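You operate a simulated robot arm through the tools that you are given. There is no shell and no other tool. Be economical: measure what you need, move in short steps, check, and stop when the job is done.

You are at the controls of a simulated robot arm. One attempt, no reset.

## Task
Take the bolt on the light table and put it away on the top of the orange tug. Turn the nutrunner program dial to 1. Take the orange tag and put it on the white spacer on the top of the nutrunner bench. Open the nutrunner bench drawer, fetch the blue plug from the front of the test box bench and stand it in the inside of the nutrunner bench drawer and shut the drawer again. Do these in whatever order suits. What stands upright is to be set down upright.
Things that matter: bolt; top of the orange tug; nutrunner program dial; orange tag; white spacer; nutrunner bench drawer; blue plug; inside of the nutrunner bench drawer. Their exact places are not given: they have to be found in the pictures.

The check looks at the end state, three seconds after you hand in, the way a careful person would. Anything else that was tipped, shoved, dropped, spilled or broken makes it a failure.

## Robot
A 7-joint arm with a two-finger parallel gripper on a trunk, on a base that drives. Base frame: it is fixed to the floor where the robot stands at the start and does not move with it; the origin is under the middle of the robot, x ahead of it, y to its left, z up. Units: mm, rad, N and s.
Its first joint turns from -2.007 to 2.007 rad. Places, roughly: top of the orange tug [-3700, 1600, 600]; nutrunner program dial [400, -5800, 900]; nutrunner bench drawer [500, -6700, 700]; inside of the nutrunner bench drawer [500, -6700, 700]; orange tag [500, -7500, 1000]; white spacer [500, -6750, 750]; blue plug [500, -7750, 750]. Payload 3.91 kg.
Tool frame: the origin (TCP) lies between the finger pads and is the grasp point; the fingertips stand 30 mm ahead of it; z points along the fingers, y is the line along which they close. Largest opening 110 mm; finger width 20, thickness 10; the body of the gripper, 48 by 112 mm, starts 55 mm behind the TCP.
Orientation is that of the tool frame in the base frame, as [roll, pitch, yaw] about the fixed x, y, z axes, in that order (R = Rz(yaw) Ry(pitch) Rx(roll)). With the fingers straight down and closing along the base's y, the tool's x points along the base's -x, its y along +y and its z along -z.

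## Interface
- The arm moves only by the tool step_arm. Its argument "deltas" is a list of rows, each an object (a shift or turn left out is 0, a gripper value left out holds the last) with "dp": the shift along the tool's x, y, z in mm, a list of three; "turn": the turn, a rotation vector about the tool's x, y, z in rad, a list of three; "grip": the closure, from 0 (fully open) to 1 (shut). In form: [{"dp": [dx, dy, dz], "turn": [rx, ry, rz], "grip": grip}, ...]. A call has 1 to 12 rows; each row shifts and turns the commanded pose from where the row before left it, along the tool's axes as they then stand. A row lasts 0.2 s, in which the tool goes at most 50 mm and 0.15 rad; a call with a longer step from one row to the next is refused whole, and so is a gripper value outside its range. A pose out of reach is approached as far as the arm can. The call stops where the force on the tool passes 40 N (or 10 N more than at its start, if that is more) or the arm is blocked; 0.2 s more then pass. Each finger travels about 108 mm/s and halts on what it meets, pressing with about 32 N; the grip force reading is that of the motor and also rises with nothing between the fingers. The clock runs only during rows and for 0.2 s after the last one: add rows that do not move to give the fingers time. It gives the time, the measured TCP pose, the force on the tool (base axes), the opening and the grip force at its end, in the units of the frame above (readings bear some noise).
- Cameras (640 x 400 px; columns grow to the right, rows downward): "scene" is now at [20.6, 143.9, 1567.1]; the picture's right is [-0.14, -0.99, 0.00], its down [-0.68, 0.10, -0.73] and it looks along [0.72, -0.10, -0.68] (base axes); focal length 273 px, centre (320, 200). "wrist" rides on the gripper at [72, 17, -103] in the tool frame; the picture's right is [-0.23, 0.97, 0.00], its down [-0.76, -0.18, -0.62] and it looks along [-0.61, -0.14, 0.78] (tool axes); focal length 222 px, centre (320, 200).
- get_image(camera): a new picture of that camera. It takes no simulated time.
- move_column(by): slides the trunk up (or, below 0, down) by that many mm; the arm and the scene camera ride with it, the base frame stays. It gives what a move gives, with no picture.
- base_move(legs): drives the robot by 1 to 6 legs, each [ahead, turn to the left] in mm and rad, along the robot's own axes; the way and the turn of a leg run together, so that a leg with both is an arc; at most 1500 mm and 3.142 rad a leg. The arm and the cameras ride along, it lands a little off, and it stops where it bumps. It gives what a move gives.
- head_to(pan, tilt): turns the head with the scene camera to pan (to the left, within 2.705 rad either way) and tilt (down, from -0.506 to 1.204), counted from straight ahead of the robot. It gives what a move gives.
- measure_at(camera, pixels): there is no depth. For up to 12 entries [column, row, z] of the newest picture of that camera ("zoom" is the newest enlarged one), the place [x, y] in the base frame at which the ray of that pixel passes the height z, good to about 2 mm. It takes no simulated time.
- close_up(camera, box): a new picture of the part [left, top, right, bottom] of that camera's present view, enlarged. It takes no simulated time.
- job_done(): hands the job in; it is judged then, once.

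Go step by step. Measure first, check grasps and placings, and put right what went wrong. The budget is 110 turns and 98 pictures, counting those below and the enlarged ones. Unless the task says otherwise, let go and move clear before handing in, and close with one line.

The tools are called after ">>>" as name(argument=value, ...) on one line, values as JSON. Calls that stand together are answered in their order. step_arm: Moves the arm, as the interface text tells. Its arguments: {"type":"object","properties":{"deltas":{"type":"array","items":{"type":"object","properties":{"dp":{"type":"array","items":{"type":"number"}},"turn":{"type":"array","items":{"type":"number"}},"grip":{"type":"number"}}}}},"required":["deltas"]} The other tools are called the same way: move_column (by) slides the trunk up or down; base_move (legs) drives the base; head_to (pan, tilt) turns the head that bears the scene camera; get_image (camera) takes a picture; measure_at (camera, pixels) gives the place at which the rays of pixels pass given heights; close_up (camera, box) takes an enlarged picture of a part of a camera's view; job_done () hands the job in.

At the start:

```text
time: 0.0
position: [527.0, -37.8, 1116.1]
tool_rot: [-3.141, 0.002, -3.14]
ft_force: [0.5, -0.5, 0.1]
opening: 110.2
finger_force: 0.0
trunk travel left (down, up): [-675.0, 315.0]
robot x, y, heading: [-0.8, -3.4, 0.001]
head pan, tilt: [-0.14, 0.75]
```

scene: 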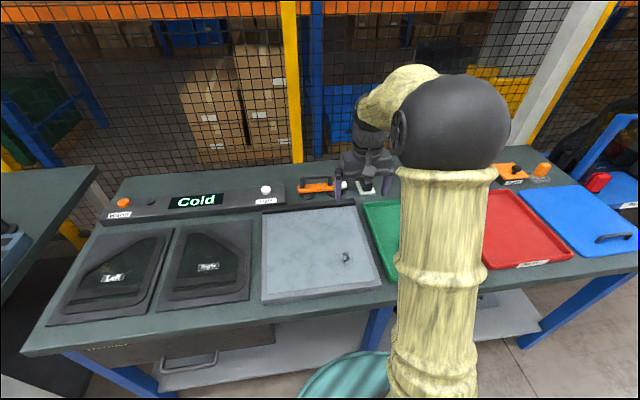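
wrist: 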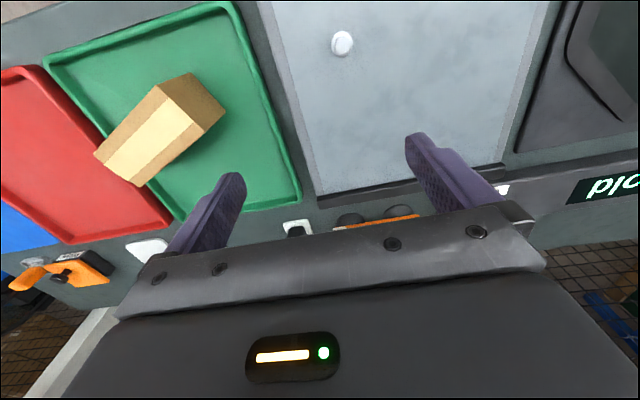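

The light table seems to be the pale panel at (318,253), with a small thing at (346,257) that is probably the bolt. I'll zoom in on it and measure.

>>> close_up(camera="scene", box=[260, 200, 400, 300])

>>> close_up(camera="wrist", box=[280, 0, 420, 90])

>>> measure_at(camera="scene", pixels=[[346, 262, 800], [346, 252, 820], [263, 210, 800], [264, 302, 800], [381, 291, 800]])

>>> measure_at(camera="wrist", pixels=[[342, 43, 800], [342, 43, 820], [342, 43, 840]])

```text
4.00 times, centred on (330, 250) of scene
```

zoom: 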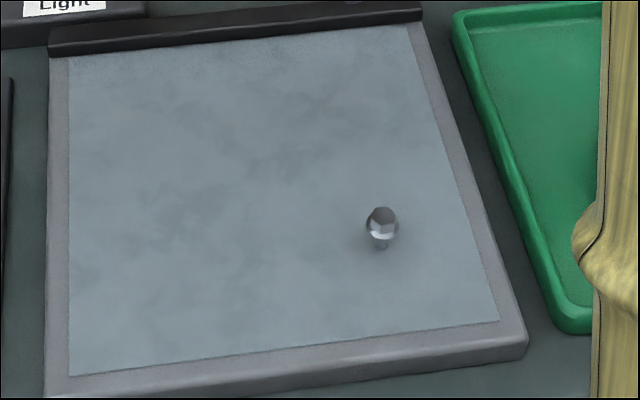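

```text
4.44 times, centred on (350, 45) of wrist
```

zoom: 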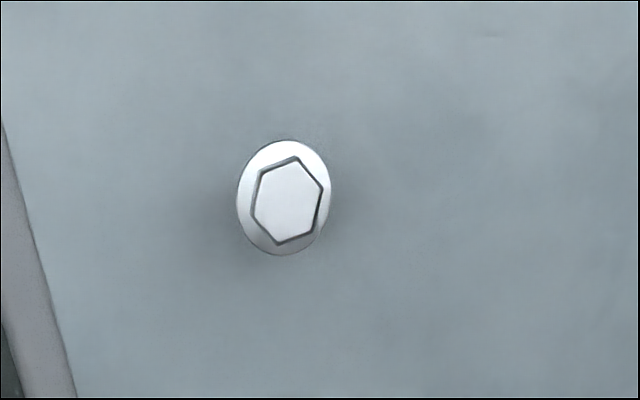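

```text
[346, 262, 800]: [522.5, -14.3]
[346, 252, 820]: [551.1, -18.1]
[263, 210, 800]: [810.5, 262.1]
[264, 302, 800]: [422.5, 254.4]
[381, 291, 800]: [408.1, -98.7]
```

```text
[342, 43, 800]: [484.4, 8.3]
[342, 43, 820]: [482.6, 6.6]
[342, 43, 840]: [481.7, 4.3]
```

The two rays cross above z=800, so the table surface is higher, at about 850. I'll move over the bolt and lower part way, then look again.

>>> step_arm(deltas=[{"dp": [40, 0, 20]}, {"dp": [0, 43, 20]}, {"dp": [0, 0, 45]}, {"dp": [0, 0, 45]}, {"dp": [0, 0, 0]}])

>>> get_image(camera="wrist")

>>> close_up(camera="scene", box=[320, 235, 370, 270])

```text
time: 1.2
position: [484.4, 6.4, 986.3]
tool_rot: [3.141, -0.001, -3.141]
ft_force: [0.5, -0.7, 0.2]
opening: 109.9
finger_force: 0.1
trunk travel left (down, up): [-675.0, 315.0]
robot x, y, heading: [-2.8, 1.6, -0.002]
head pan, tilt: [-0.14, 0.75]
```

```text
93 pictures are left
```

wrist: 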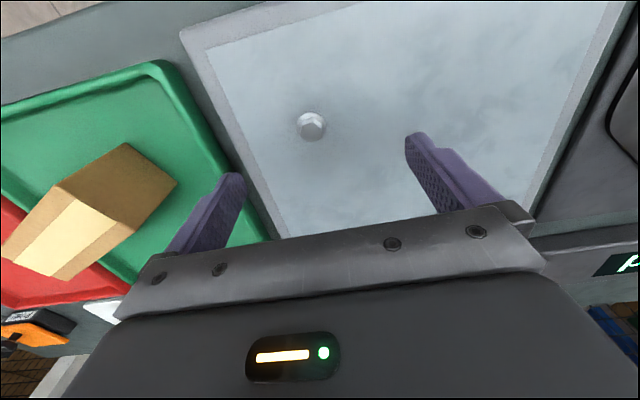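

```text
11.43 times, centred on (345, 252) of scene
```

zoom: 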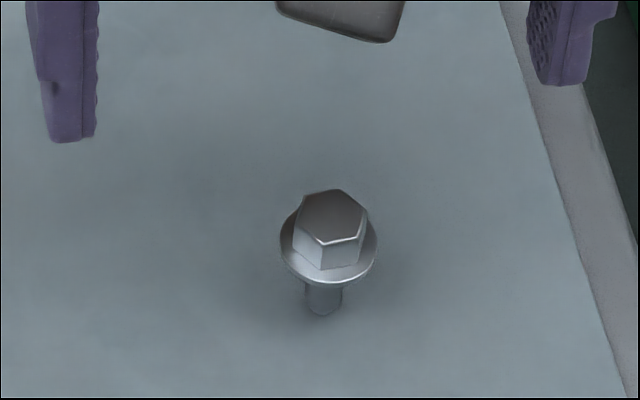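

Clear views now: the foot is at zoom (323,310), the head top at zoom (332,212) and the flange at (328,250). In the wrist picture the head is at (312,126). I'll triangulate from these.

>>> measure_at(camera="zoom", pixels=[[332, 212, 820], [332, 212, 860], [332, 212, 900], [323, 308, 800], [323, 308, 820], [323, 308, 840], [281, 250, 850], [376, 250, 850]])

>>> measure_at(camera="wrist", pixels=[[311, 120, 820], [311, 120, 860], [311, 120, 900], [316, 140, 820]])

```text
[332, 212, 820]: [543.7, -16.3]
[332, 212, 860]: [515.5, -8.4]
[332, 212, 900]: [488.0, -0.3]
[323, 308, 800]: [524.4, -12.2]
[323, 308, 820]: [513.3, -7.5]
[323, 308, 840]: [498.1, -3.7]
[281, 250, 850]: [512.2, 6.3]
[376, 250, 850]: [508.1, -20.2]
```

```text
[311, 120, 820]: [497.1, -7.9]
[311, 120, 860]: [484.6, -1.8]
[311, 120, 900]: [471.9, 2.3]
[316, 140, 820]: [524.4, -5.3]
```

The scene and wrist rays disagree on height by several centimetres. I'll shift the tool towards the robot and take a second wrist view for better parallax.

>>> step_arm(deltas=[{"dp": [40, 0, 0]}, {"dp": [0, 0, 0]}, {"dp": [0, 0, 0]}])

>>> close_up(camera="wrist", box=[240, 80, 400, 180])

```text
time: 2.0
position: [444.2, 5.7, 985.4]
tool_rot: [3.141, 0.0, -3.141]
ft_force: [-0.2, -0.4, 0.6]
opening: 110.1
finger_force: 0.0
trunk travel left (down, up): [-675.0, 315.0]
robot x, y, heading: [-2.8, 0.0, 0.001]
head pan, tilt: [-0.14, 0.75]
```

```text
4.00 times, centred on (320, 130) of wrist
```

zoom: 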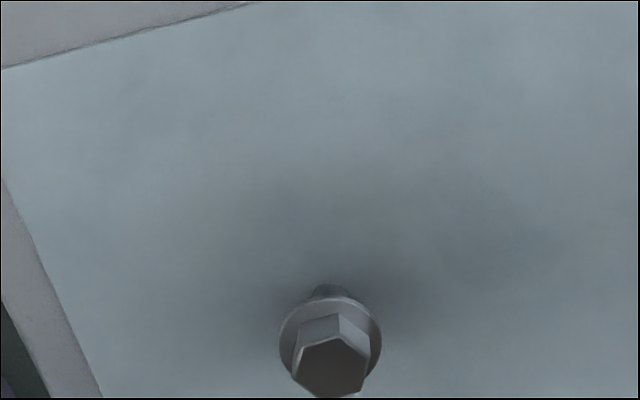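

Now the head top is at zoom (332,366) and the foot at (330,291). I'll measure both.

>>> measure_at(camera="zoom", pixels=[[332, 366, 820], [332, 366, 860], [332, 366, 900], [330, 289, 800], [330, 289, 820], [330, 289, 840], [330, 289, 860]])

>>> close_up(camera="scene", box=[310, 225, 390, 275])

```text
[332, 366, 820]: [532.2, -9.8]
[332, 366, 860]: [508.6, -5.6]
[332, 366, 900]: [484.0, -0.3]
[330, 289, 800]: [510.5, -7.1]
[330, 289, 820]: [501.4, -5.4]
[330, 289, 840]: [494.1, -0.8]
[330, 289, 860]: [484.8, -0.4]
```

```text
8.00 times, centred on (350, 250) of scene
```

zoom: 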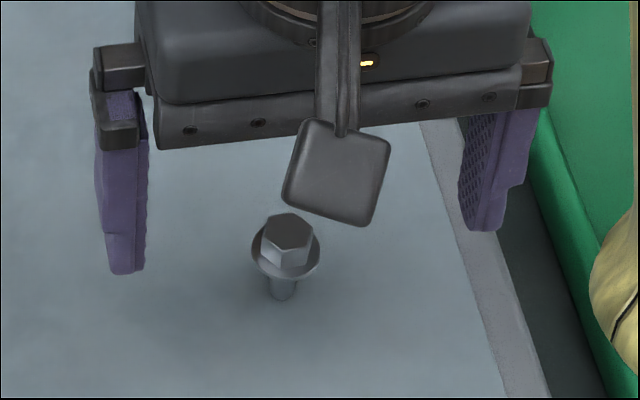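

Combining the rays, the bolt stands at about (478, 1), with the surface at z≈870 and the head top at z≈913. I'll go over it, lower to TCP 912 and look.

>>> step_arm(deltas=[{"dp": [-35, -5, 0]}, {"dp": [0, 0, 35]}, {"dp": [0, 0, 25]}, {"dp": [0, 0, 12]}, {"dp": [0, 0, 0]}, {"dp": [0, 0, 0]}])

>>> get_image(camera="wrist")

>>> close_up(camera="scene", box=[310, 235, 390, 285])

```text
time: 3.4
position: [483.0, 0.4, 915.5]
tool_rot: [-3.141, 0.001, 3.141]
ft_force: [0.5, -0.4, 0.0]
opening: 109.8
finger_force: 0.0
trunk travel left (down, up): [-675.0, 315.0]
robot x, y, heading: [0.7, 3.7, -0.0]
head pan, tilt: [-0.14, 0.75]
```

```text
89 pictures are left
```

wrist: 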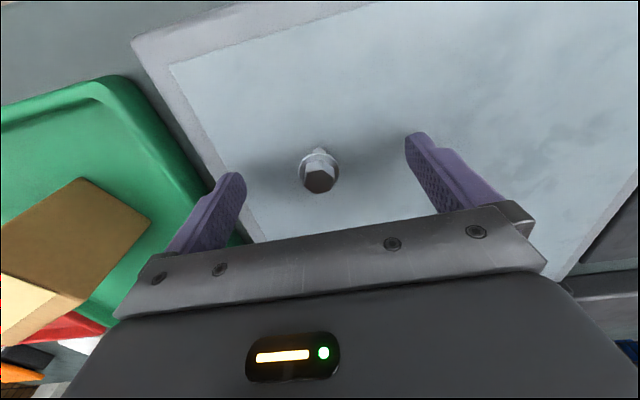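

```text
8.00 times, centred on (350, 260) of scene
```

zoom: 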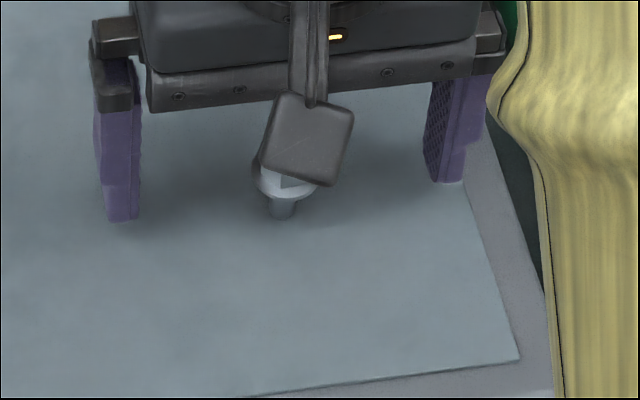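

The bolt is centred between the fingers at wrist (319,180). The tips are about 20 mm above the surface, so I'll lower 11 mm and close slowly.

>>> step_arm(deltas=[{"dp": [0, 0, 11]}, {"grip": 0.4}, {"grip": 0.7}, {"grip": 0.75}, {"grip": 0.8}, {"grip": 0.85}, {"grip": 0.9}, {"grip": 1.0}, {}, {}])

>>> get_image(camera="wrist")

```text
time: 5.6
position: [482.1, 1.7, 904.6]
tool_rot: [3.141, 0.0, 3.141]
ft_force: [-0.6, 0.5, 1.4]
opening: 23.9
finger_force: 32.1
trunk travel left (down, up): [-675.0, 315.0]
robot x, y, heading: [-4.7, -1.3, -0.001]
head pan, tilt: [-0.14, 0.75]
```

```text
87 pictures are left
```

wrist: 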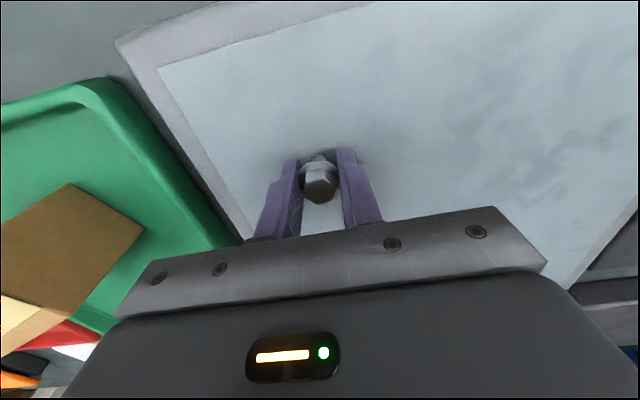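

The flange is gripped at an opening of 24. I'll lift and check, then turn the head towards the tug behind-left.

>>> step_arm(deltas=[{"dp": [0, 0, -10]}, {"dp": [0, 0, -40]}, {"dp": [0, 0, -50]}, {"dp": [0, 0, -50]}, {"dp": [0, 0, -50]}, {"dp": [50, 0, -20]}, {"dp": [50, 0, 0]}, {}])

>>> head_to(pan=2.7, tilt=0.25)

>>> get_image(camera="wrist")

>>> get_image(camera="scene")

```text
refused: row 6 steps farther than a row can; nothing moved
```

```text
time: 8.1
position: [483.1, 1.6, 905.5]
tool_rot: [-3.141, 0.0, 3.14]
ft_force: [0.7, -0.4, 1.4]
opening: 23.8
finger_force: 32.5
trunk travel left (down, up): [-675.0, 315.0]
robot x, y, heading: [-1.0, -0.8, -0.004]
head pan, tilt: [2.7, 0.25]
```

```text
86 pictures are left
```

wrist: 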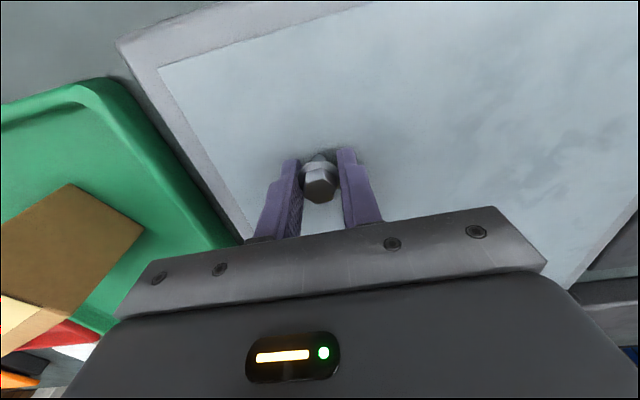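

```text
85 pictures are left
```

scene: 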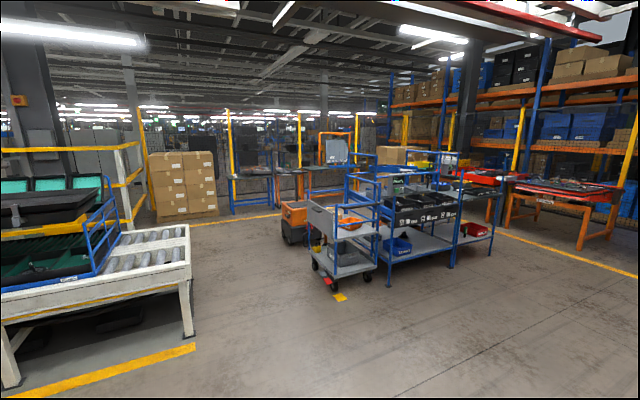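

That call was refused because one row was too long; the tug shows at (297,222). I'll lift with shorter rows and zoom in on the tug.

>>> step_arm(deltas=[{"dp": [0, 0, -10]}, {"dp": [0, 0, -40]}, {"dp": [0, 0, -49]}, {"dp": [0, 0, -49]}, {"dp": [0, 0, -49]}, {"dp": [45, 0, 0]}, {"dp": [45, 0, 0]}, {}])

>>> close_up(camera="scene", box=[260, 170, 420, 300])

>>> measure_at(camera="scene", pixels=[[295, 204, 600], [290, 243, 0], [310, 270, 0], [335, 290, 0], [370, 281, 0], [388, 287, 0], [190, 335, 0], [210, 224, 0], [455, 270, 0]])

>>> get_image(camera="wrist")

```text
time: 9.9
position: [391.4, 3.4, 1101.4]
tool_rot: [3.141, 0.0, -3.14]
ft_force: [0.7, -0.2, 0.3]
opening: 23.7
finger_force: 31.9
trunk travel left (down, up): [-675.0, 315.0]
robot x, y, heading: [-3.4, 0.1, -0.001]
head pan, tilt: [2.7, 0.25]
```

```text
3.08 times, centred on (340, 235) of scene
```

zoom: 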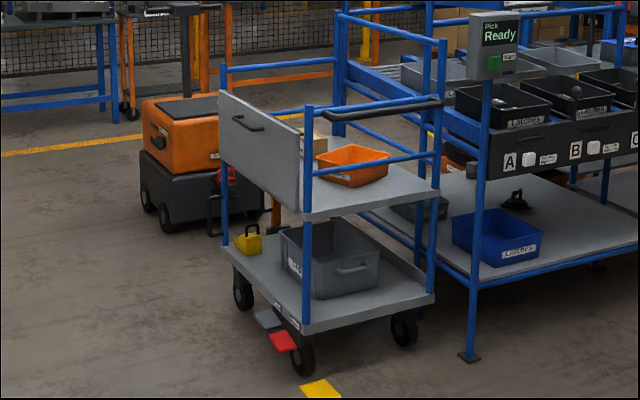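

```text
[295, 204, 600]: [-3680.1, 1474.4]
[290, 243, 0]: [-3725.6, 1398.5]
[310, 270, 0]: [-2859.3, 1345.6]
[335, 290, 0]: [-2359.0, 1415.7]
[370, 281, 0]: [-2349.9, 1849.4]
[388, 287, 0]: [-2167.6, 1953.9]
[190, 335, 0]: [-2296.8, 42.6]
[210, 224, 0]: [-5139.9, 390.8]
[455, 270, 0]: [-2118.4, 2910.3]
```

```text
83 pictures are left
```

wrist: 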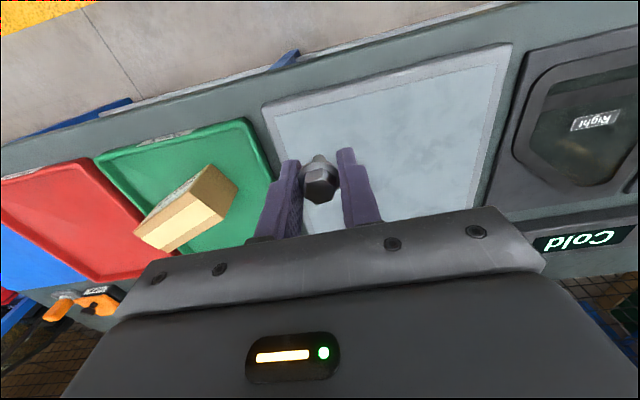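

The bolt is held upright and the tug top is near (-3700,1500). I'll measure the roller table edges for clearance and then back off.

>>> measure_at(camera="scene", pixels=[[190, 226, 750], [190, 265, 700], [120, 300, 700]])

>>> base_move(legs=[[-400, 0], [0, 2.82], [1000, 0]])

>>> head_to(pan=0, tilt=0.3)

>>> get_image(camera="scene")

```text
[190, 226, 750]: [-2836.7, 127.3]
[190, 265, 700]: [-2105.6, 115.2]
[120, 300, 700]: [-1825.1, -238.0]
```

```text
time: 23.8
position: [-1720.5, 408.3, 1101.5]
tool_rot: [3.142, 0.0, -0.296]
ft_force: [0.5, 0.0, -0.2]
opening: 24.0
finger_force: 31.7
trunk travel left (down, up): [-675.0, 315.0]
robot x, y, heading: [-1346.9, 296.0, 2.848]
head pan, tilt: [2.7, 0.25]
```

```text
time: 26.2
position: [-1721.1, 407.8, 1101.4]
tool_rot: [3.141, 0.002, -0.294]
ft_force: [-0.3, -0.1, -0.7]
opening: 23.6
finger_force: 32.2
trunk travel left (down, up): [-675.0, 315.0]
robot x, y, heading: [-1347.3, 298.3, 2.846]
head pan, tilt: [0.0, 0.3]
```

```text
82 pictures are left
```

scene: 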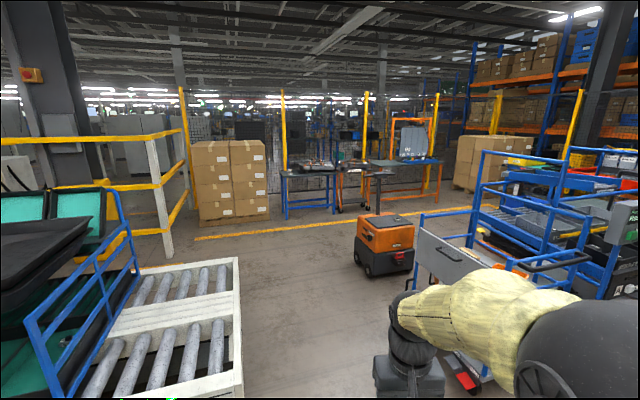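

The tug stands clear at (385,240), with the roller table to the left. I'll measure the tug's top, its footprint, and the obstacle corners.

>>> close_up(camera="scene", box=[340, 190, 440, 290])

>>> measure_at(camera="scene", pixels=[[358, 220, 600], [372, 232, 600], [413, 226, 600], [396, 214, 600], [357, 264, 0], [369, 277, 0], [412, 270, 0], [242, 350, 700], [238, 258, 700], [467, 390, 0]])

```text
4.00 times, centred on (390, 240) of scene
```

zoom: 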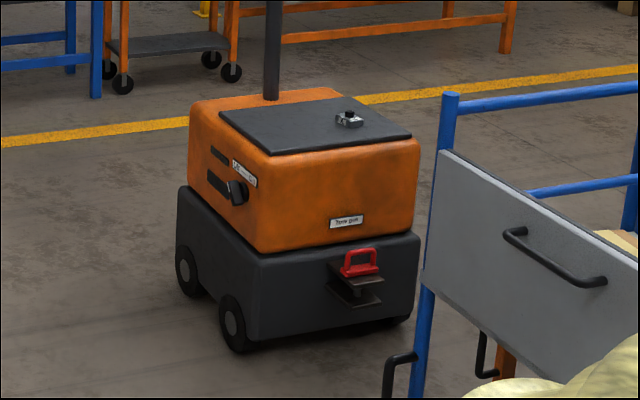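

```text
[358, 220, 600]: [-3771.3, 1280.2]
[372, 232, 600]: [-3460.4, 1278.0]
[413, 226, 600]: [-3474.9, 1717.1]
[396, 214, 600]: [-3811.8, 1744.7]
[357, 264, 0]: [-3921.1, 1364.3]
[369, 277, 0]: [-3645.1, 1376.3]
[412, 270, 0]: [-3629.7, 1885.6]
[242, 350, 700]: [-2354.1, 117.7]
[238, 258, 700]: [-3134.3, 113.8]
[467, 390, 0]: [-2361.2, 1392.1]
```

The tug footprint is roughly x -3640…-3920, y 1364…1885, with the top near z≈540. I'll approach its -y side and face it.

>>> base_move(legs=[[0, -0.03], [1322, 0], [0, 0.146], [1150, 0], [0, -1.392]])

>>> head_to(pan=0, tilt=0.75)

>>> get_image(camera="scene")

>>> get_image(camera="wrist")

```text
time: 42.7
position: [-3699.1, 1344.6, 1100.2]
tool_rot: [-3.142, -0.001, -1.579]
ft_force: [-0.2, 0.1, -1.3]
opening: 23.5
finger_force: 31.5
trunk travel left (down, up): [-675.0, 315.0]
robot x, y, heading: [-3702.4, 954.2, 1.555]
head pan, tilt: [0.0, 0.3]
```

```text
time: 43.6
position: [-3697.9, 1344.4, 1101.5]
tool_rot: [-3.141, 0.0, -1.579]
ft_force: [0.1, 0.2, -0.1]
opening: 23.3
finger_force: 32.5
trunk travel left (down, up): [-675.0, 315.0]
robot x, y, heading: [-3697.2, 952.2, 1.56]
head pan, tilt: [0.0, 0.75]
```

```text
80 pictures are left
```

scene: 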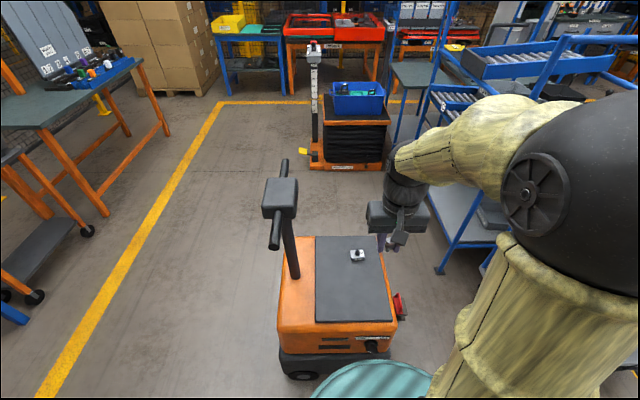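

```text
79 pictures are left
```

wrist: 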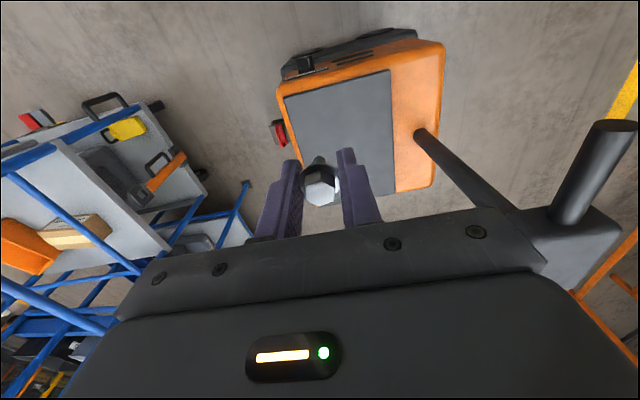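

The tug's dark plate is visible in both views: its near corners are at scene (394,320)/(316,321) and wrist (285,97)/(389,69). I'll triangulate its height.

>>> measure_at(camera="scene", pixels=[[394, 320, 500], [394, 320, 600], [316, 321, 500], [316, 321, 600], [350, 295, 550], [357, 258, 550], [283, 210, 900], [271, 248, 850], [298, 278, 550]])

>>> measure_at(camera="wrist", pixels=[[285, 97, 500], [285, 97, 600], [389, 69, 500], [389, 69, 600]])

```text
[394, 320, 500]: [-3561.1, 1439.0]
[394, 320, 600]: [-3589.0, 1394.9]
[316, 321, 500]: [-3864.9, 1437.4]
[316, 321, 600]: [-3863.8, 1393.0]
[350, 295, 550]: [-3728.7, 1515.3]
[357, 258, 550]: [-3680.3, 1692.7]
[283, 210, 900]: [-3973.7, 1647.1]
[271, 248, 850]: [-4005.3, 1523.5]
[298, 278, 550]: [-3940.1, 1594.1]
```

```text
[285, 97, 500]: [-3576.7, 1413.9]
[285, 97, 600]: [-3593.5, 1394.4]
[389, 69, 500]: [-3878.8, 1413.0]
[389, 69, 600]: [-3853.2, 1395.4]
```

The plate is at z≈600. I'll aim for (-3700,1470), lower the trunk 350, move out and look.

>>> move_column(by=-350)

>>> step_arm(deltas=[{"dp": [-42, 0, 0]}, {"dp": [-42, 0, 0]}, {"dp": [-42, 0, 0]}, {"dp": [0, 0, 40]}, {"dp": [0, 0, 20]}, {}])

>>> get_image(camera="wrist")

>>> get_image(camera="scene")

```text
time: 47.0
position: [-3699.6, 1344.9, 750.8]
tool_rot: [-3.141, 0.0, -1.581]
ft_force: [0.0, 0.7, 0.0]
opening: 23.5
finger_force: 31.7
trunk travel left (down, up): [-325.0, 665.0]
robot x, y, heading: [-3699.9, 953.4, 1.555]
head pan, tilt: [0.0, 0.75]
```

```text
time: 48.4
position: [-3695.7, 1473.0, 690.4]
tool_rot: [-3.141, 0.001, -1.58]
ft_force: [0.3, -0.5, 0.1]
opening: 23.6
finger_force: 31.9
trunk travel left (down, up): [-325.0, 665.0]
robot x, y, heading: [-3701.9, 952.5, 1.557]
head pan, tilt: [0.0, 0.75]
```

```text
78 pictures are left
```

wrist: 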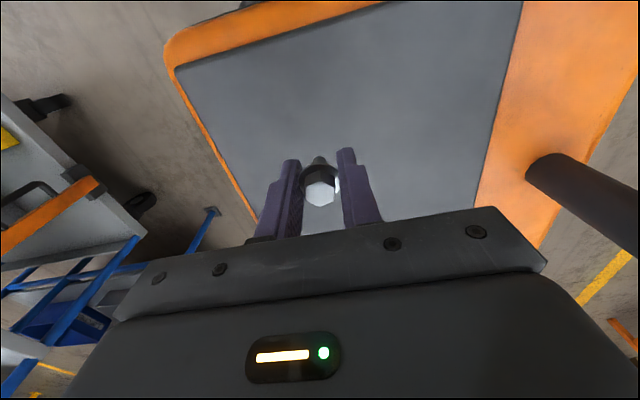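

```text
77 pictures are left
```

scene: 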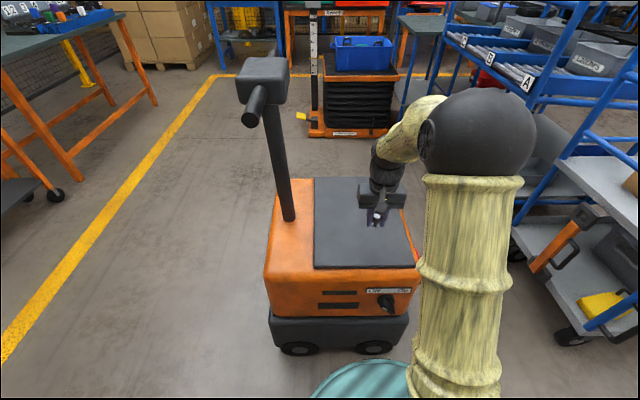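

I'm over the clear plate. I'll lower to just above the surface in smaller steps.

>>> step_arm(deltas=[{"dp": [0, 0, 20]}, {"dp": [0, 0, 15]}, {"dp": [0, 0, 8]}, {}])

>>> close_up(camera="scene", box=[340, 190, 420, 250])

>>> close_up(camera="wrist", box=[270, 130, 370, 220])

```text
time: 49.4
position: [-3699.4, 1472.3, 646.7]
tool_rot: [-3.14, 0.0, -1.579]
ft_force: [-0.3, -0.7, -0.8]
opening: 23.8
finger_force: 32.1
trunk travel left (down, up): [-325.0, 665.0]
robot x, y, heading: [-3696.7, 957.4, 1.561]
head pan, tilt: [0.0, 0.75]
```

```text
6.67 times, centred on (380, 220) of scene
```

zoom: 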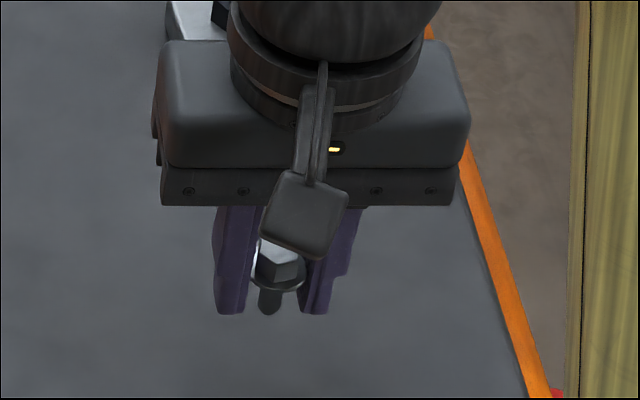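

```text
4.44 times, centred on (320, 175) of wrist
```

zoom: 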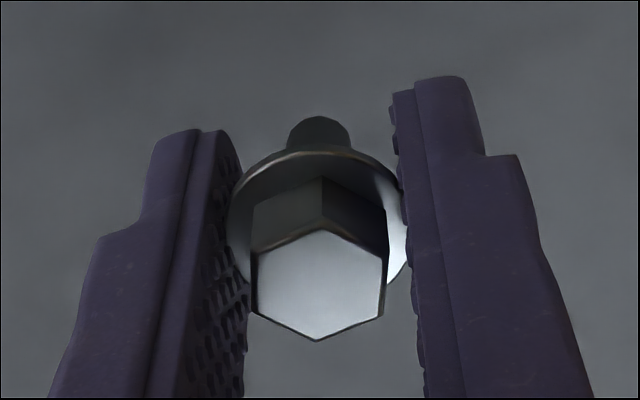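

The bolt foot is about level with the fingertips. I'll step down in 3 mm rows and watch the force.

>>> step_arm(deltas=[{"dp": [0, 0, 3]}, {"dp": [0, 0, 3]}, {}])

>>> step_arm(deltas=[{"dp": [0, 0, 2]}, {}])

>>> step_arm(deltas=[{"dp": [0, 0, 2]}, {}])

```text
time: 50.2
position: [-3697.2, 1473.2, 640.4]
tool_rot: [3.141, 0.0, -1.58]
ft_force: [-0.3, 0.1, 0.5]
opening: 23.5
finger_force: 32.4
trunk travel left (down, up): [-325.0, 665.0]
robot x, y, heading: [-3699.1, 954.4, 1.552]
head pan, tilt: [0.0, 0.75]
```

```text
time: 50.8
position: [-3698.2, 1470.6, 641.0]
tool_rot: [-3.141, 0.001, -1.578]
ft_force: [0.9, 0.4, -0.6]
opening: 23.4
finger_force: 32.4
trunk travel left (down, up): [-325.0, 665.0]
robot x, y, heading: [-3700.5, 955.5, 1.559]
head pan, tilt: [0.0, 0.75]
```

```text
time: 51.4
position: [-3696.5, 1471.2, 637.3]
tool_rot: [3.14, 0.0, -1.58]
ft_force: [0.1, 0.3, 0.6]
opening: 23.5
finger_force: 32.1
trunk travel left (down, up): [-325.0, 665.0]
robot x, y, heading: [-3700.8, 956.3, 1.557]
head pan, tilt: [0.0, 0.75]
```

No contact yet at about z 637, so I'll keep going in small steps.

>>> step_arm(deltas=[{"dp": [0, 0, 2]}, {}])

>>> step_arm(deltas=[{"dp": [0, 0, 2]}, {}])

>>> close_up(camera="scene", box=[350, 210, 400, 250])

```text
time: 52.0
position: [-3697.0, 1471.7, 635.6]
tool_rot: [-3.141, 0.001, -1.58]
ft_force: [-0.1, 0.9, 0.6]
opening: 23.7
finger_force: 32.1
trunk travel left (down, up): [-325.0, 665.0]
robot x, y, heading: [-3696.7, 955.6, 1.557]
head pan, tilt: [0.0, 0.75]
```

```text
time: 52.6
position: [-3697.6, 1471.1, 634.0]
tool_rot: [3.141, 0.0, -1.58]
ft_force: [-0.2, -0.4, -0.1]
opening: 23.5
finger_force: 31.8
trunk travel left (down, up): [-325.0, 665.0]
robot x, y, heading: [-3702.4, 951.7, 1.557]
head pan, tilt: [0.0, 0.75]
```

```text
10.00 times, centred on (375, 230) of scene
```

zoom: 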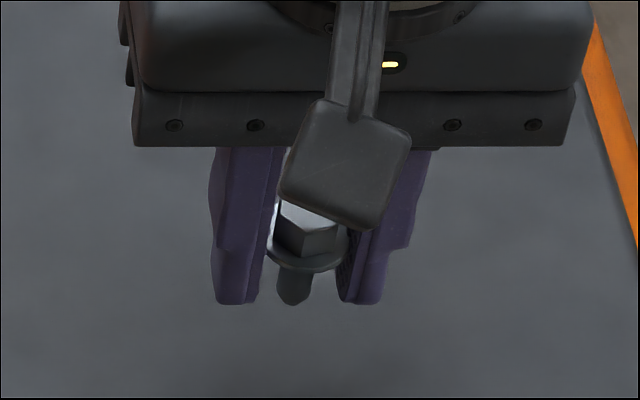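

Still no contact, so I'll continue stepping down.

>>> step_arm(deltas=[{"dp": [0, 0, 2]}, {}])

>>> step_arm(deltas=[{"dp": [0, 0, 2]}, {}])

>>> step_arm(deltas=[{"dp": [0, 0, 2]}, {}])

>>> close_up(camera="wrist", box=[270, 130, 370, 220])

```text
time: 53.2
position: [-3698.8, 1472.0, 631.8]
tool_rot: [-3.141, 0.0, -1.58]
ft_force: [0.2, -1.1, 0.1]
opening: 23.7
finger_force: 32.4
trunk travel left (down, up): [-325.0, 665.0]
robot x, y, heading: [-3703.6, 954.2, 1.557]
head pan, tilt: [0.0, 0.75]
```

```text
time: 53.8
position: [-3698.5, 1471.3, 629.6]
tool_rot: [3.141, 0.001, -1.579]
ft_force: [-0.1, -0.4, -0.4]
opening: 23.6
finger_force: 32.2
trunk travel left (down, up): [-325.0, 665.0]
robot x, y, heading: [-3702.2, 950.1, 1.559]
head pan, tilt: [0.0, 0.75]
```

```text
time: 54.4
position: [-3697.7, 1470.7, 628.0]
tool_rot: [-3.141, 0.002, -1.578]
ft_force: [0.2, 0.1, -0.9]
opening: 23.4
finger_force: 31.7
trunk travel left (down, up): [-325.0, 665.0]
robot x, y, heading: [-3698.3, 954.2, 1.56]
head pan, tilt: [0.0, 0.75]
```

```text
4.44 times, centred on (320, 175) of wrist
```

zoom: 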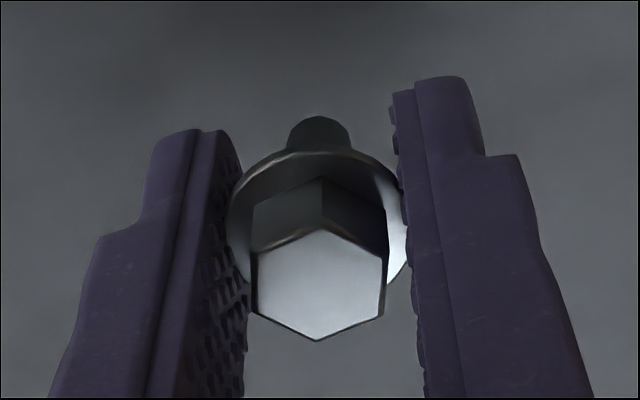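

Still free at 628. I'll keep probing down in 2 mm calls.

>>> step_arm(deltas=[{"dp": [0, 0, 2]}, {}])

>>> step_arm(deltas=[{"dp": [0, 0, 2]}, {}])

>>> step_arm(deltas=[{"dp": [0, 0, 2]}, {}])

>>> close_up(camera="scene", box=[350, 210, 400, 250])

```text
time: 55.0
position: [-3698.3, 1470.4, 627.6]
tool_rot: [-3.141, 0.0, -1.58]
ft_force: [-0.3, 1.0, 0.3]
opening: 23.9
finger_force: 31.7
trunk travel left (down, up): [-325.0, 665.0]
robot x, y, heading: [-3703.0, 953.8, 1.56]
head pan, tilt: [0.0, 0.75]
```

```text
time: 55.6
position: [-3697.9, 1469.4, 624.7]
tool_rot: [3.14, -0.001, -1.58]
ft_force: [-0.6, -0.5, -1.0]
opening: 23.5
finger_force: 31.9
trunk travel left (down, up): [-325.0, 665.0]
robot x, y, heading: [-3701.1, 954.7, 1.559]
head pan, tilt: [0.0, 0.75]
```

```text
time: 56.2
position: [-3698.1, 1470.9, 621.5]
tool_rot: [-3.141, 0.001, -1.58]
ft_force: [0.9, 0.9, -0.9]
opening: 23.5
finger_force: 32.1
trunk travel left (down, up): [-325.0, 665.0]
robot x, y, heading: [-3702.1, 951.5, 1.558]
head pan, tilt: [0.0, 0.75]
```

```text
10.00 times, centred on (375, 230) of scene
```

zoom: 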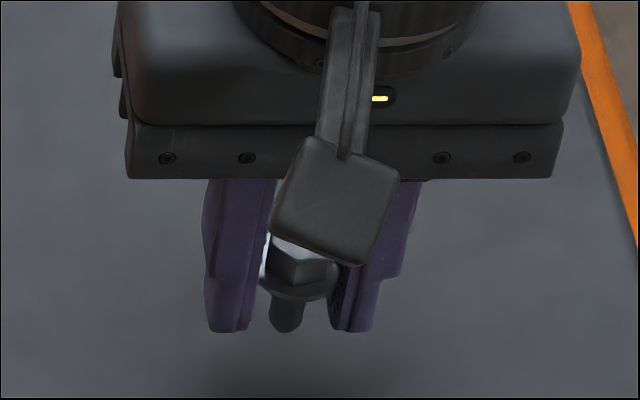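

A soft shadow is now showing just below (zoom row 385), so the plate is a little further down. I'll continue.

>>> step_arm(deltas=[{"dp": [0, 0, 3]}, {}])

>>> step_arm(deltas=[{"dp": [0, 0, 3]}, {}])

>>> step_arm(deltas=[{"dp": [0, 0, 3]}, {}])

>>> close_up(camera="scene", box=[350, 210, 400, 250])

```text
time: 56.8
position: [-3698.5, 1471.1, 618.5]
tool_rot: [-3.141, 0.0, -1.578]
ft_force: [0.6, -1.1, 0.3]
opening: 23.9
finger_force: 31.5
trunk travel left (down, up): [-325.0, 665.0]
robot x, y, heading: [-3703.4, 955.7, 1.559]
head pan, tilt: [0.0, 0.75]
```

```text
time: 57.4
position: [-3697.9, 1470.8, 615.5]
tool_rot: [-3.141, 0.0, -1.581]
ft_force: [1.1, 0.0, 0.6]
opening: 23.6
finger_force: 32.0
trunk travel left (down, up): [-325.0, 665.0]
robot x, y, heading: [-3702.4, 952.8, 1.559]
head pan, tilt: [0.0, 0.75]
```

```text
time: 58.0
position: [-3698.6, 1471.1, 612.9]
tool_rot: [3.141, 0.001, -1.579]
ft_force: [0.3, 0.6, -0.3]
opening: 23.8
finger_force: 31.7
trunk travel left (down, up): [-325.0, 665.0]
robot x, y, heading: [-3697.2, 952.5, 1.557]
head pan, tilt: [0.0, 0.75]
```

```text
10.00 times, centred on (375, 230) of scene
```

zoom: 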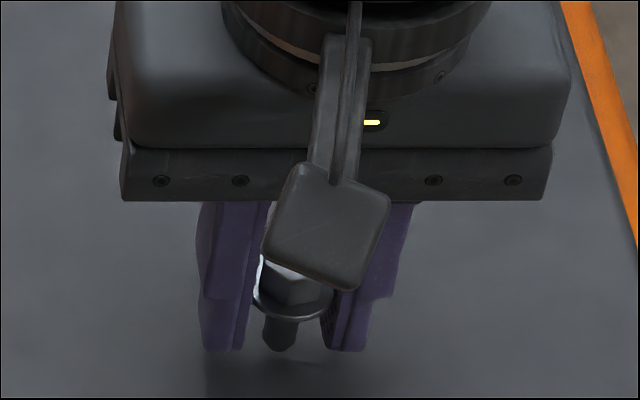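

Now the shadow is very close to the tips (zoom row 360). I'll go down in 2 mm probes.

>>> step_arm(deltas=[{"dp": [0, 0, 2]}, {}])

>>> step_arm(deltas=[{"dp": [0, 0, 2]}, {}])

>>> step_arm(deltas=[{"dp": [0, 0, 1.5]}, {}])

>>> close_up(camera="scene", box=[350, 210, 400, 250])

```text
time: 58.6
position: [-3698.2, 1469.7, 609.3]
tool_rot: [3.14, -0.001, -1.579]
ft_force: [0.5, 0.1, -1.0]
opening: 23.5
finger_force: 31.9
trunk travel left (down, up): [-325.0, 665.0]
robot x, y, heading: [-3701.3, 954.6, 1.56]
head pan, tilt: [0.0, 0.75]
```

```text
time: 59.2
position: [-3698.3, 1470.8, 608.2]
tool_rot: [3.142, 0.001, -1.58]
ft_force: [1.1, -0.7, 3.7]
opening: 23.4
finger_force: 32.2
trunk travel left (down, up): [-325.0, 665.0]
robot x, y, heading: [-3699.7, 955.8, 1.557]
head pan, tilt: [0.0, 0.75]
```

```text
time: 59.8
position: [-3698.0, 1470.2, 608.2]
tool_rot: [3.141, 0.002, -1.578]
ft_force: [-0.3, -1.3, 20.5]
opening: 23.5
finger_force: 32.1
trunk travel left (down, up): [-325.0, 665.0]
robot x, y, heading: [-3701.1, 955.4, 1.559]
head pan, tilt: [0.0, 0.75]
```

```text
10.00 times, centred on (375, 230) of scene
```

zoom: 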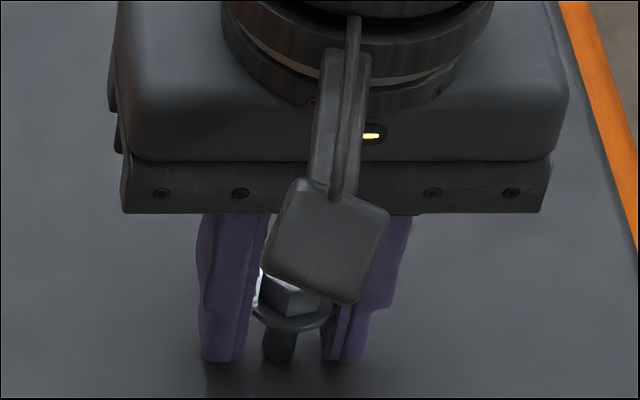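

Contact is at 20 N. I'll ease off 1.3 mm, open slowly and then lift straight up.

>>> step_arm(deltas=[{"dp": [0, 0, -1.3]}, {"grip": 0.72}, {"grip": 0.6}, {"grip": 0.4}, {}, {"dp": [0, 0, -20]}, {"dp": [0, 0, -40]}, {"dp": [0, 0, -45]}, {}])

>>> close_up(camera="scene", box=[340, 190, 420, 250])

>>> get_image(camera="wrist")

```text
time: 61.8
position: [-3694.9, 1471.8, 714.4]
tool_rot: [3.139, 0.001, -1.579]
ft_force: [1.3, 0.4, -0.3]
opening: 66.2
finger_force: 0.0
trunk travel left (down, up): [-325.0, 665.0]
robot x, y, heading: [-3696.5, 957.2, 1.562]
head pan, tilt: [0.0, 0.75]
```

```text
6.67 times, centred on (380, 220) of scene
```

zoom: 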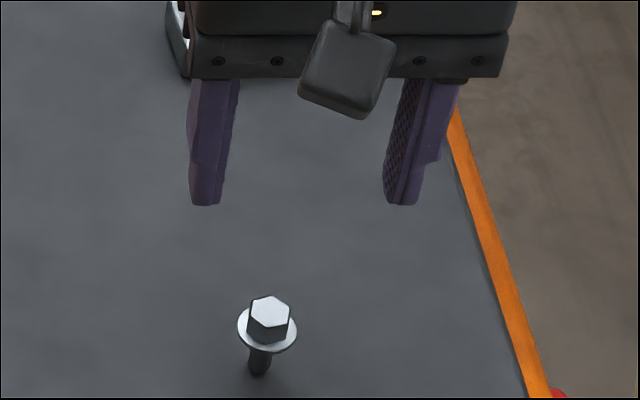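

```text
68 pictures are left
```

wrist: 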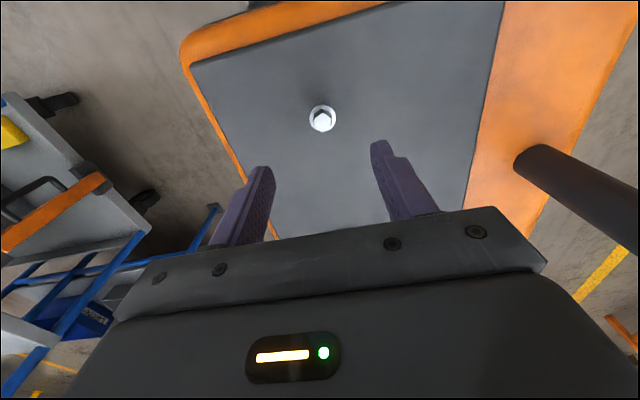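

The bolt stands upright on the tug. I'll retract, raise the trunk and drive back towards the aisle.

>>> step_arm(deltas=[{"dp": [0, 0, -45]}, {"dp": [48, 0, 0]}, {"dp": [48, 0, 0]}, {"dp": [40, 0, 0]}, {}])

>>> move_column(by=350)

>>> base_move(legs=[[-100, 0], [0, -1.76], [1125, 0], [0, -0.12], [850, 0], [850, 0]])

>>> head_to(pan=-1.2, tilt=0.2)

>>> get_image(camera="scene")

```text
time: 63.0
position: [-3700.3, 1335.0, 758.2]
tool_rot: [-3.14, 0.0, -1.58]
ft_force: [-1.1, -0.6, 0.1]
opening: 65.9
finger_force: 0.1
trunk travel left (down, up): [-325.0, 665.0]
robot x, y, heading: [-3699.0, 954.8, 1.557]
head pan, tilt: [0.0, 0.75]
```

```text
time: 66.4
position: [-3699.6, 1337.1, 1108.8]
tool_rot: [3.141, 0.001, -1.579]
ft_force: [-0.7, -0.4, 0.1]
opening: 66.2
finger_force: 0.0
trunk travel left (down, up): [-675.0, 315.0]
robot x, y, heading: [-3702.4, 953.8, 1.564]
head pan, tilt: [0.0, 0.75]
```

```text
time: 85.8
position: [-666.2, -67.9, 1109.7]
tool_rot: [-3.141, 0.0, 2.786]
ft_force: [0.6, 0.5, -0.6]
opening: 65.7
finger_force: 0.0
trunk travel left (down, up): [-675.0, 315.0]
robot x, y, heading: [-1025.8, 59.6, -0.358]
head pan, tilt: [0.0, 0.75]
```

```text
time: 87.2
position: [-667.3, -66.6, 1109.9]
tool_rot: [3.14, 0.0, 2.785]
ft_force: [0.6, 0.3, 0.1]
opening: 66.1
finger_force: 0.1
trunk travel left (down, up): [-675.0, 315.0]
robot x, y, heading: [-1024.3, 61.5, -0.358]
head pan, tilt: [-1.201, 0.201]
```

```text
67 pictures are left
```

scene: 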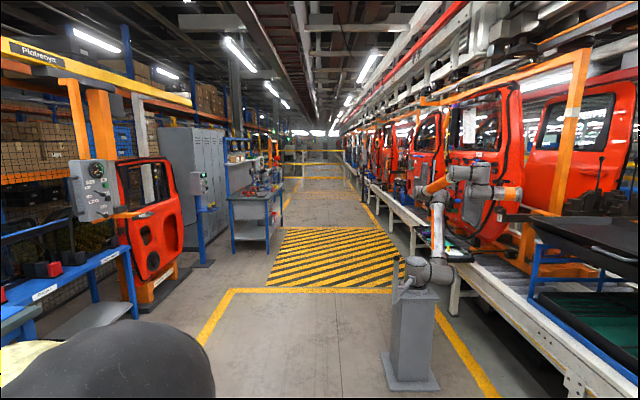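

The aisle runs down with a bench at (255,210), and a pedestal cobot stands at (410,330). I'll measure floor points and look closer at the far bench.

>>> measure_at(camera="scene", pixels=[[385, 388, 0], [437, 385, 0], [235, 293, 0], [205, 345, 0], [268, 253, 0], [232, 253, 0], [203, 265, 0], [440, 315, 0], [387, 288, 0], [285, 228, 0]])

>>> close_up(camera="scene", box=[180, 110, 340, 280])

```text
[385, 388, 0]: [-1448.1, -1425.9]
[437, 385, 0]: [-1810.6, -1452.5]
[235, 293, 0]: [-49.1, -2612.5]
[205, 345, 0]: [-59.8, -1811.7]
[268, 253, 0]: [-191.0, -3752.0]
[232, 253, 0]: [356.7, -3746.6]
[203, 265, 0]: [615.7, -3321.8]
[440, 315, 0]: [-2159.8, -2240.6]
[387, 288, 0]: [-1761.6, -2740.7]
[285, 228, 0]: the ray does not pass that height
```

```text
2.35 times, centred on (260, 195) of scene
```

zoom: 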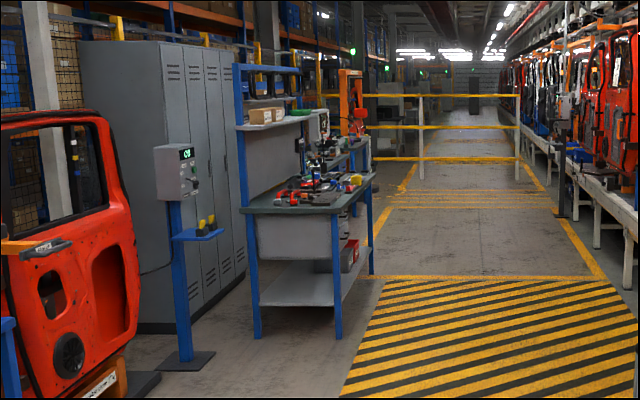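

The aisle at x≈-650 is clear of both the benches (edge at x≈-190) and the pedestal (x<-1450). I'll drive down it to y≈-4200 and look.

>>> base_move(legs=[[0, -0.977], [1500, 0], [0, -0.236], [1400, 0], [1400, 0]])

>>> head_to(pan=0.4, tilt=0.25)

>>> get_image(camera="scene")

```text
time: 111.0
position: [-557.6, -4547.8, 1109.4]
tool_rot: [3.14, -0.002, 1.633]
ft_force: [-0.5, 0.0, -0.6]
opening: 66.2
finger_force: 0.1
trunk travel left (down, up): [-675.0, 315.0]
robot x, y, heading: [-584.7, -4167.6, -1.508]
head pan, tilt: [-1.201, 0.201]
```

```text
time: 112.7
position: [-556.8, -4548.0, 1109.0]
tool_rot: [-3.141, 0.002, 1.636]
ft_force: [0.4, -0.2, -0.2]
opening: 65.8
finger_force: 0.0
trunk travel left (down, up): [-675.0, 315.0]
robot x, y, heading: [-584.7, -4166.8, -1.506]
head pan, tilt: [0.4, 0.25]
```

```text
65 pictures are left
```

scene: 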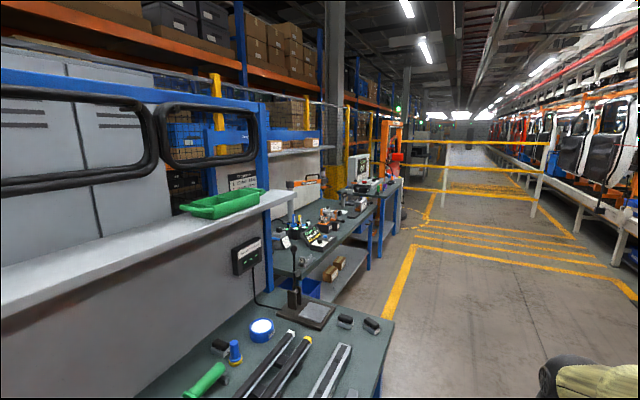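

The next bench at (335,225) looks like the nutrunner bench, with another at (390,195) beyond. I'll zoom and measure the floor.

>>> close_up(camera="scene", box=[260, 130, 460, 300])

>>> measure_at(camera="scene", pixels=[[370, 268, 0], [380, 255, 0], [386, 185, 800], [373, 185, 800], [362, 244, 800], [378, 197, 800], [445, 207, 0], [290, 270, 800], [400, 187, 800], [390, 322, 800]])

```text
2.35 times, centred on (360, 215) of scene
```

zoom: 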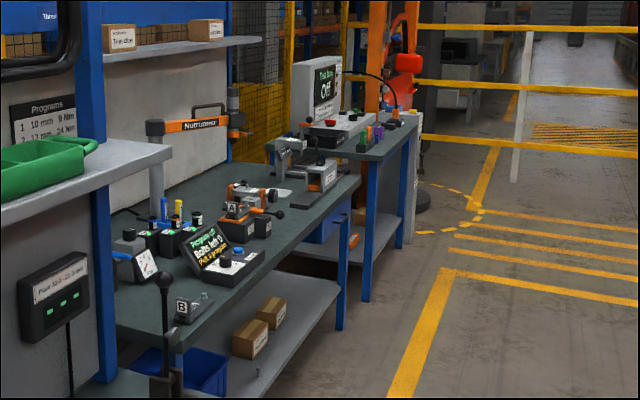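

```text
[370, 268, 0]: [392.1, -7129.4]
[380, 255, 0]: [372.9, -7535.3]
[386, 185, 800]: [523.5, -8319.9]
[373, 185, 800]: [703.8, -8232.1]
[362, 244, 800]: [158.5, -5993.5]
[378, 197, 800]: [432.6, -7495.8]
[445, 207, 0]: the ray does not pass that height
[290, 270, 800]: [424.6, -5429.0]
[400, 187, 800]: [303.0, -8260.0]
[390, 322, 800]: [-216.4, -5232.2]
```

The nutrunner bench spans y≈-5500…-7150 with its front near x≈350, and the test box bench is beyond. I'll drive to (-640,-5800), face it and look.

>>> base_move(legs=[[0, -0.1], [1000, 0], [630, 0], [0, 1.6], [200, 0]])

>>> head_to(pan=0, tilt=0.5)

>>> get_image(camera="scene")

```text
time: 126.6
position: [-44.4, -5746.2, 1108.8]
tool_rot: [-3.141, -0.001, -3.094]
ft_force: [-0.3, -0.8, -0.2]
opening: 65.9
finger_force: 0.0
trunk travel left (down, up): [-675.0, 315.0]
robot x, y, heading: [-424.4, -5766.8, 0.046]
head pan, tilt: [0.4, 0.25]
```

```text
time: 127.5
position: [-46.2, -5746.0, 1109.3]
tool_rot: [-3.141, -0.001, -3.093]
ft_force: [0.3, -0.9, 1.2]
opening: 66.2
finger_force: 0.0
trunk travel left (down, up): [-675.0, 315.0]
robot x, y, heading: [-425.0, -5769.5, 0.041]
head pan, tilt: [0.0, 0.499]
```

```text
63 pictures are left
```

scene: 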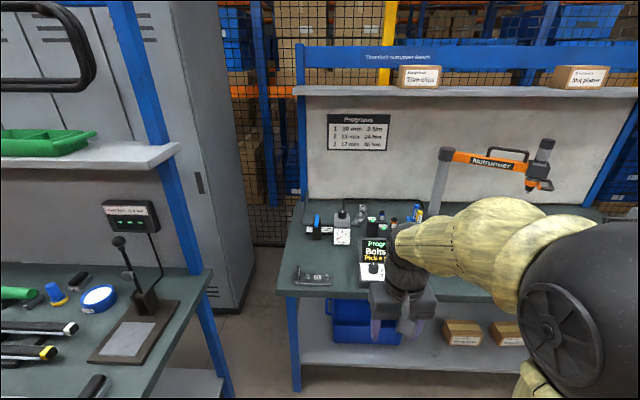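

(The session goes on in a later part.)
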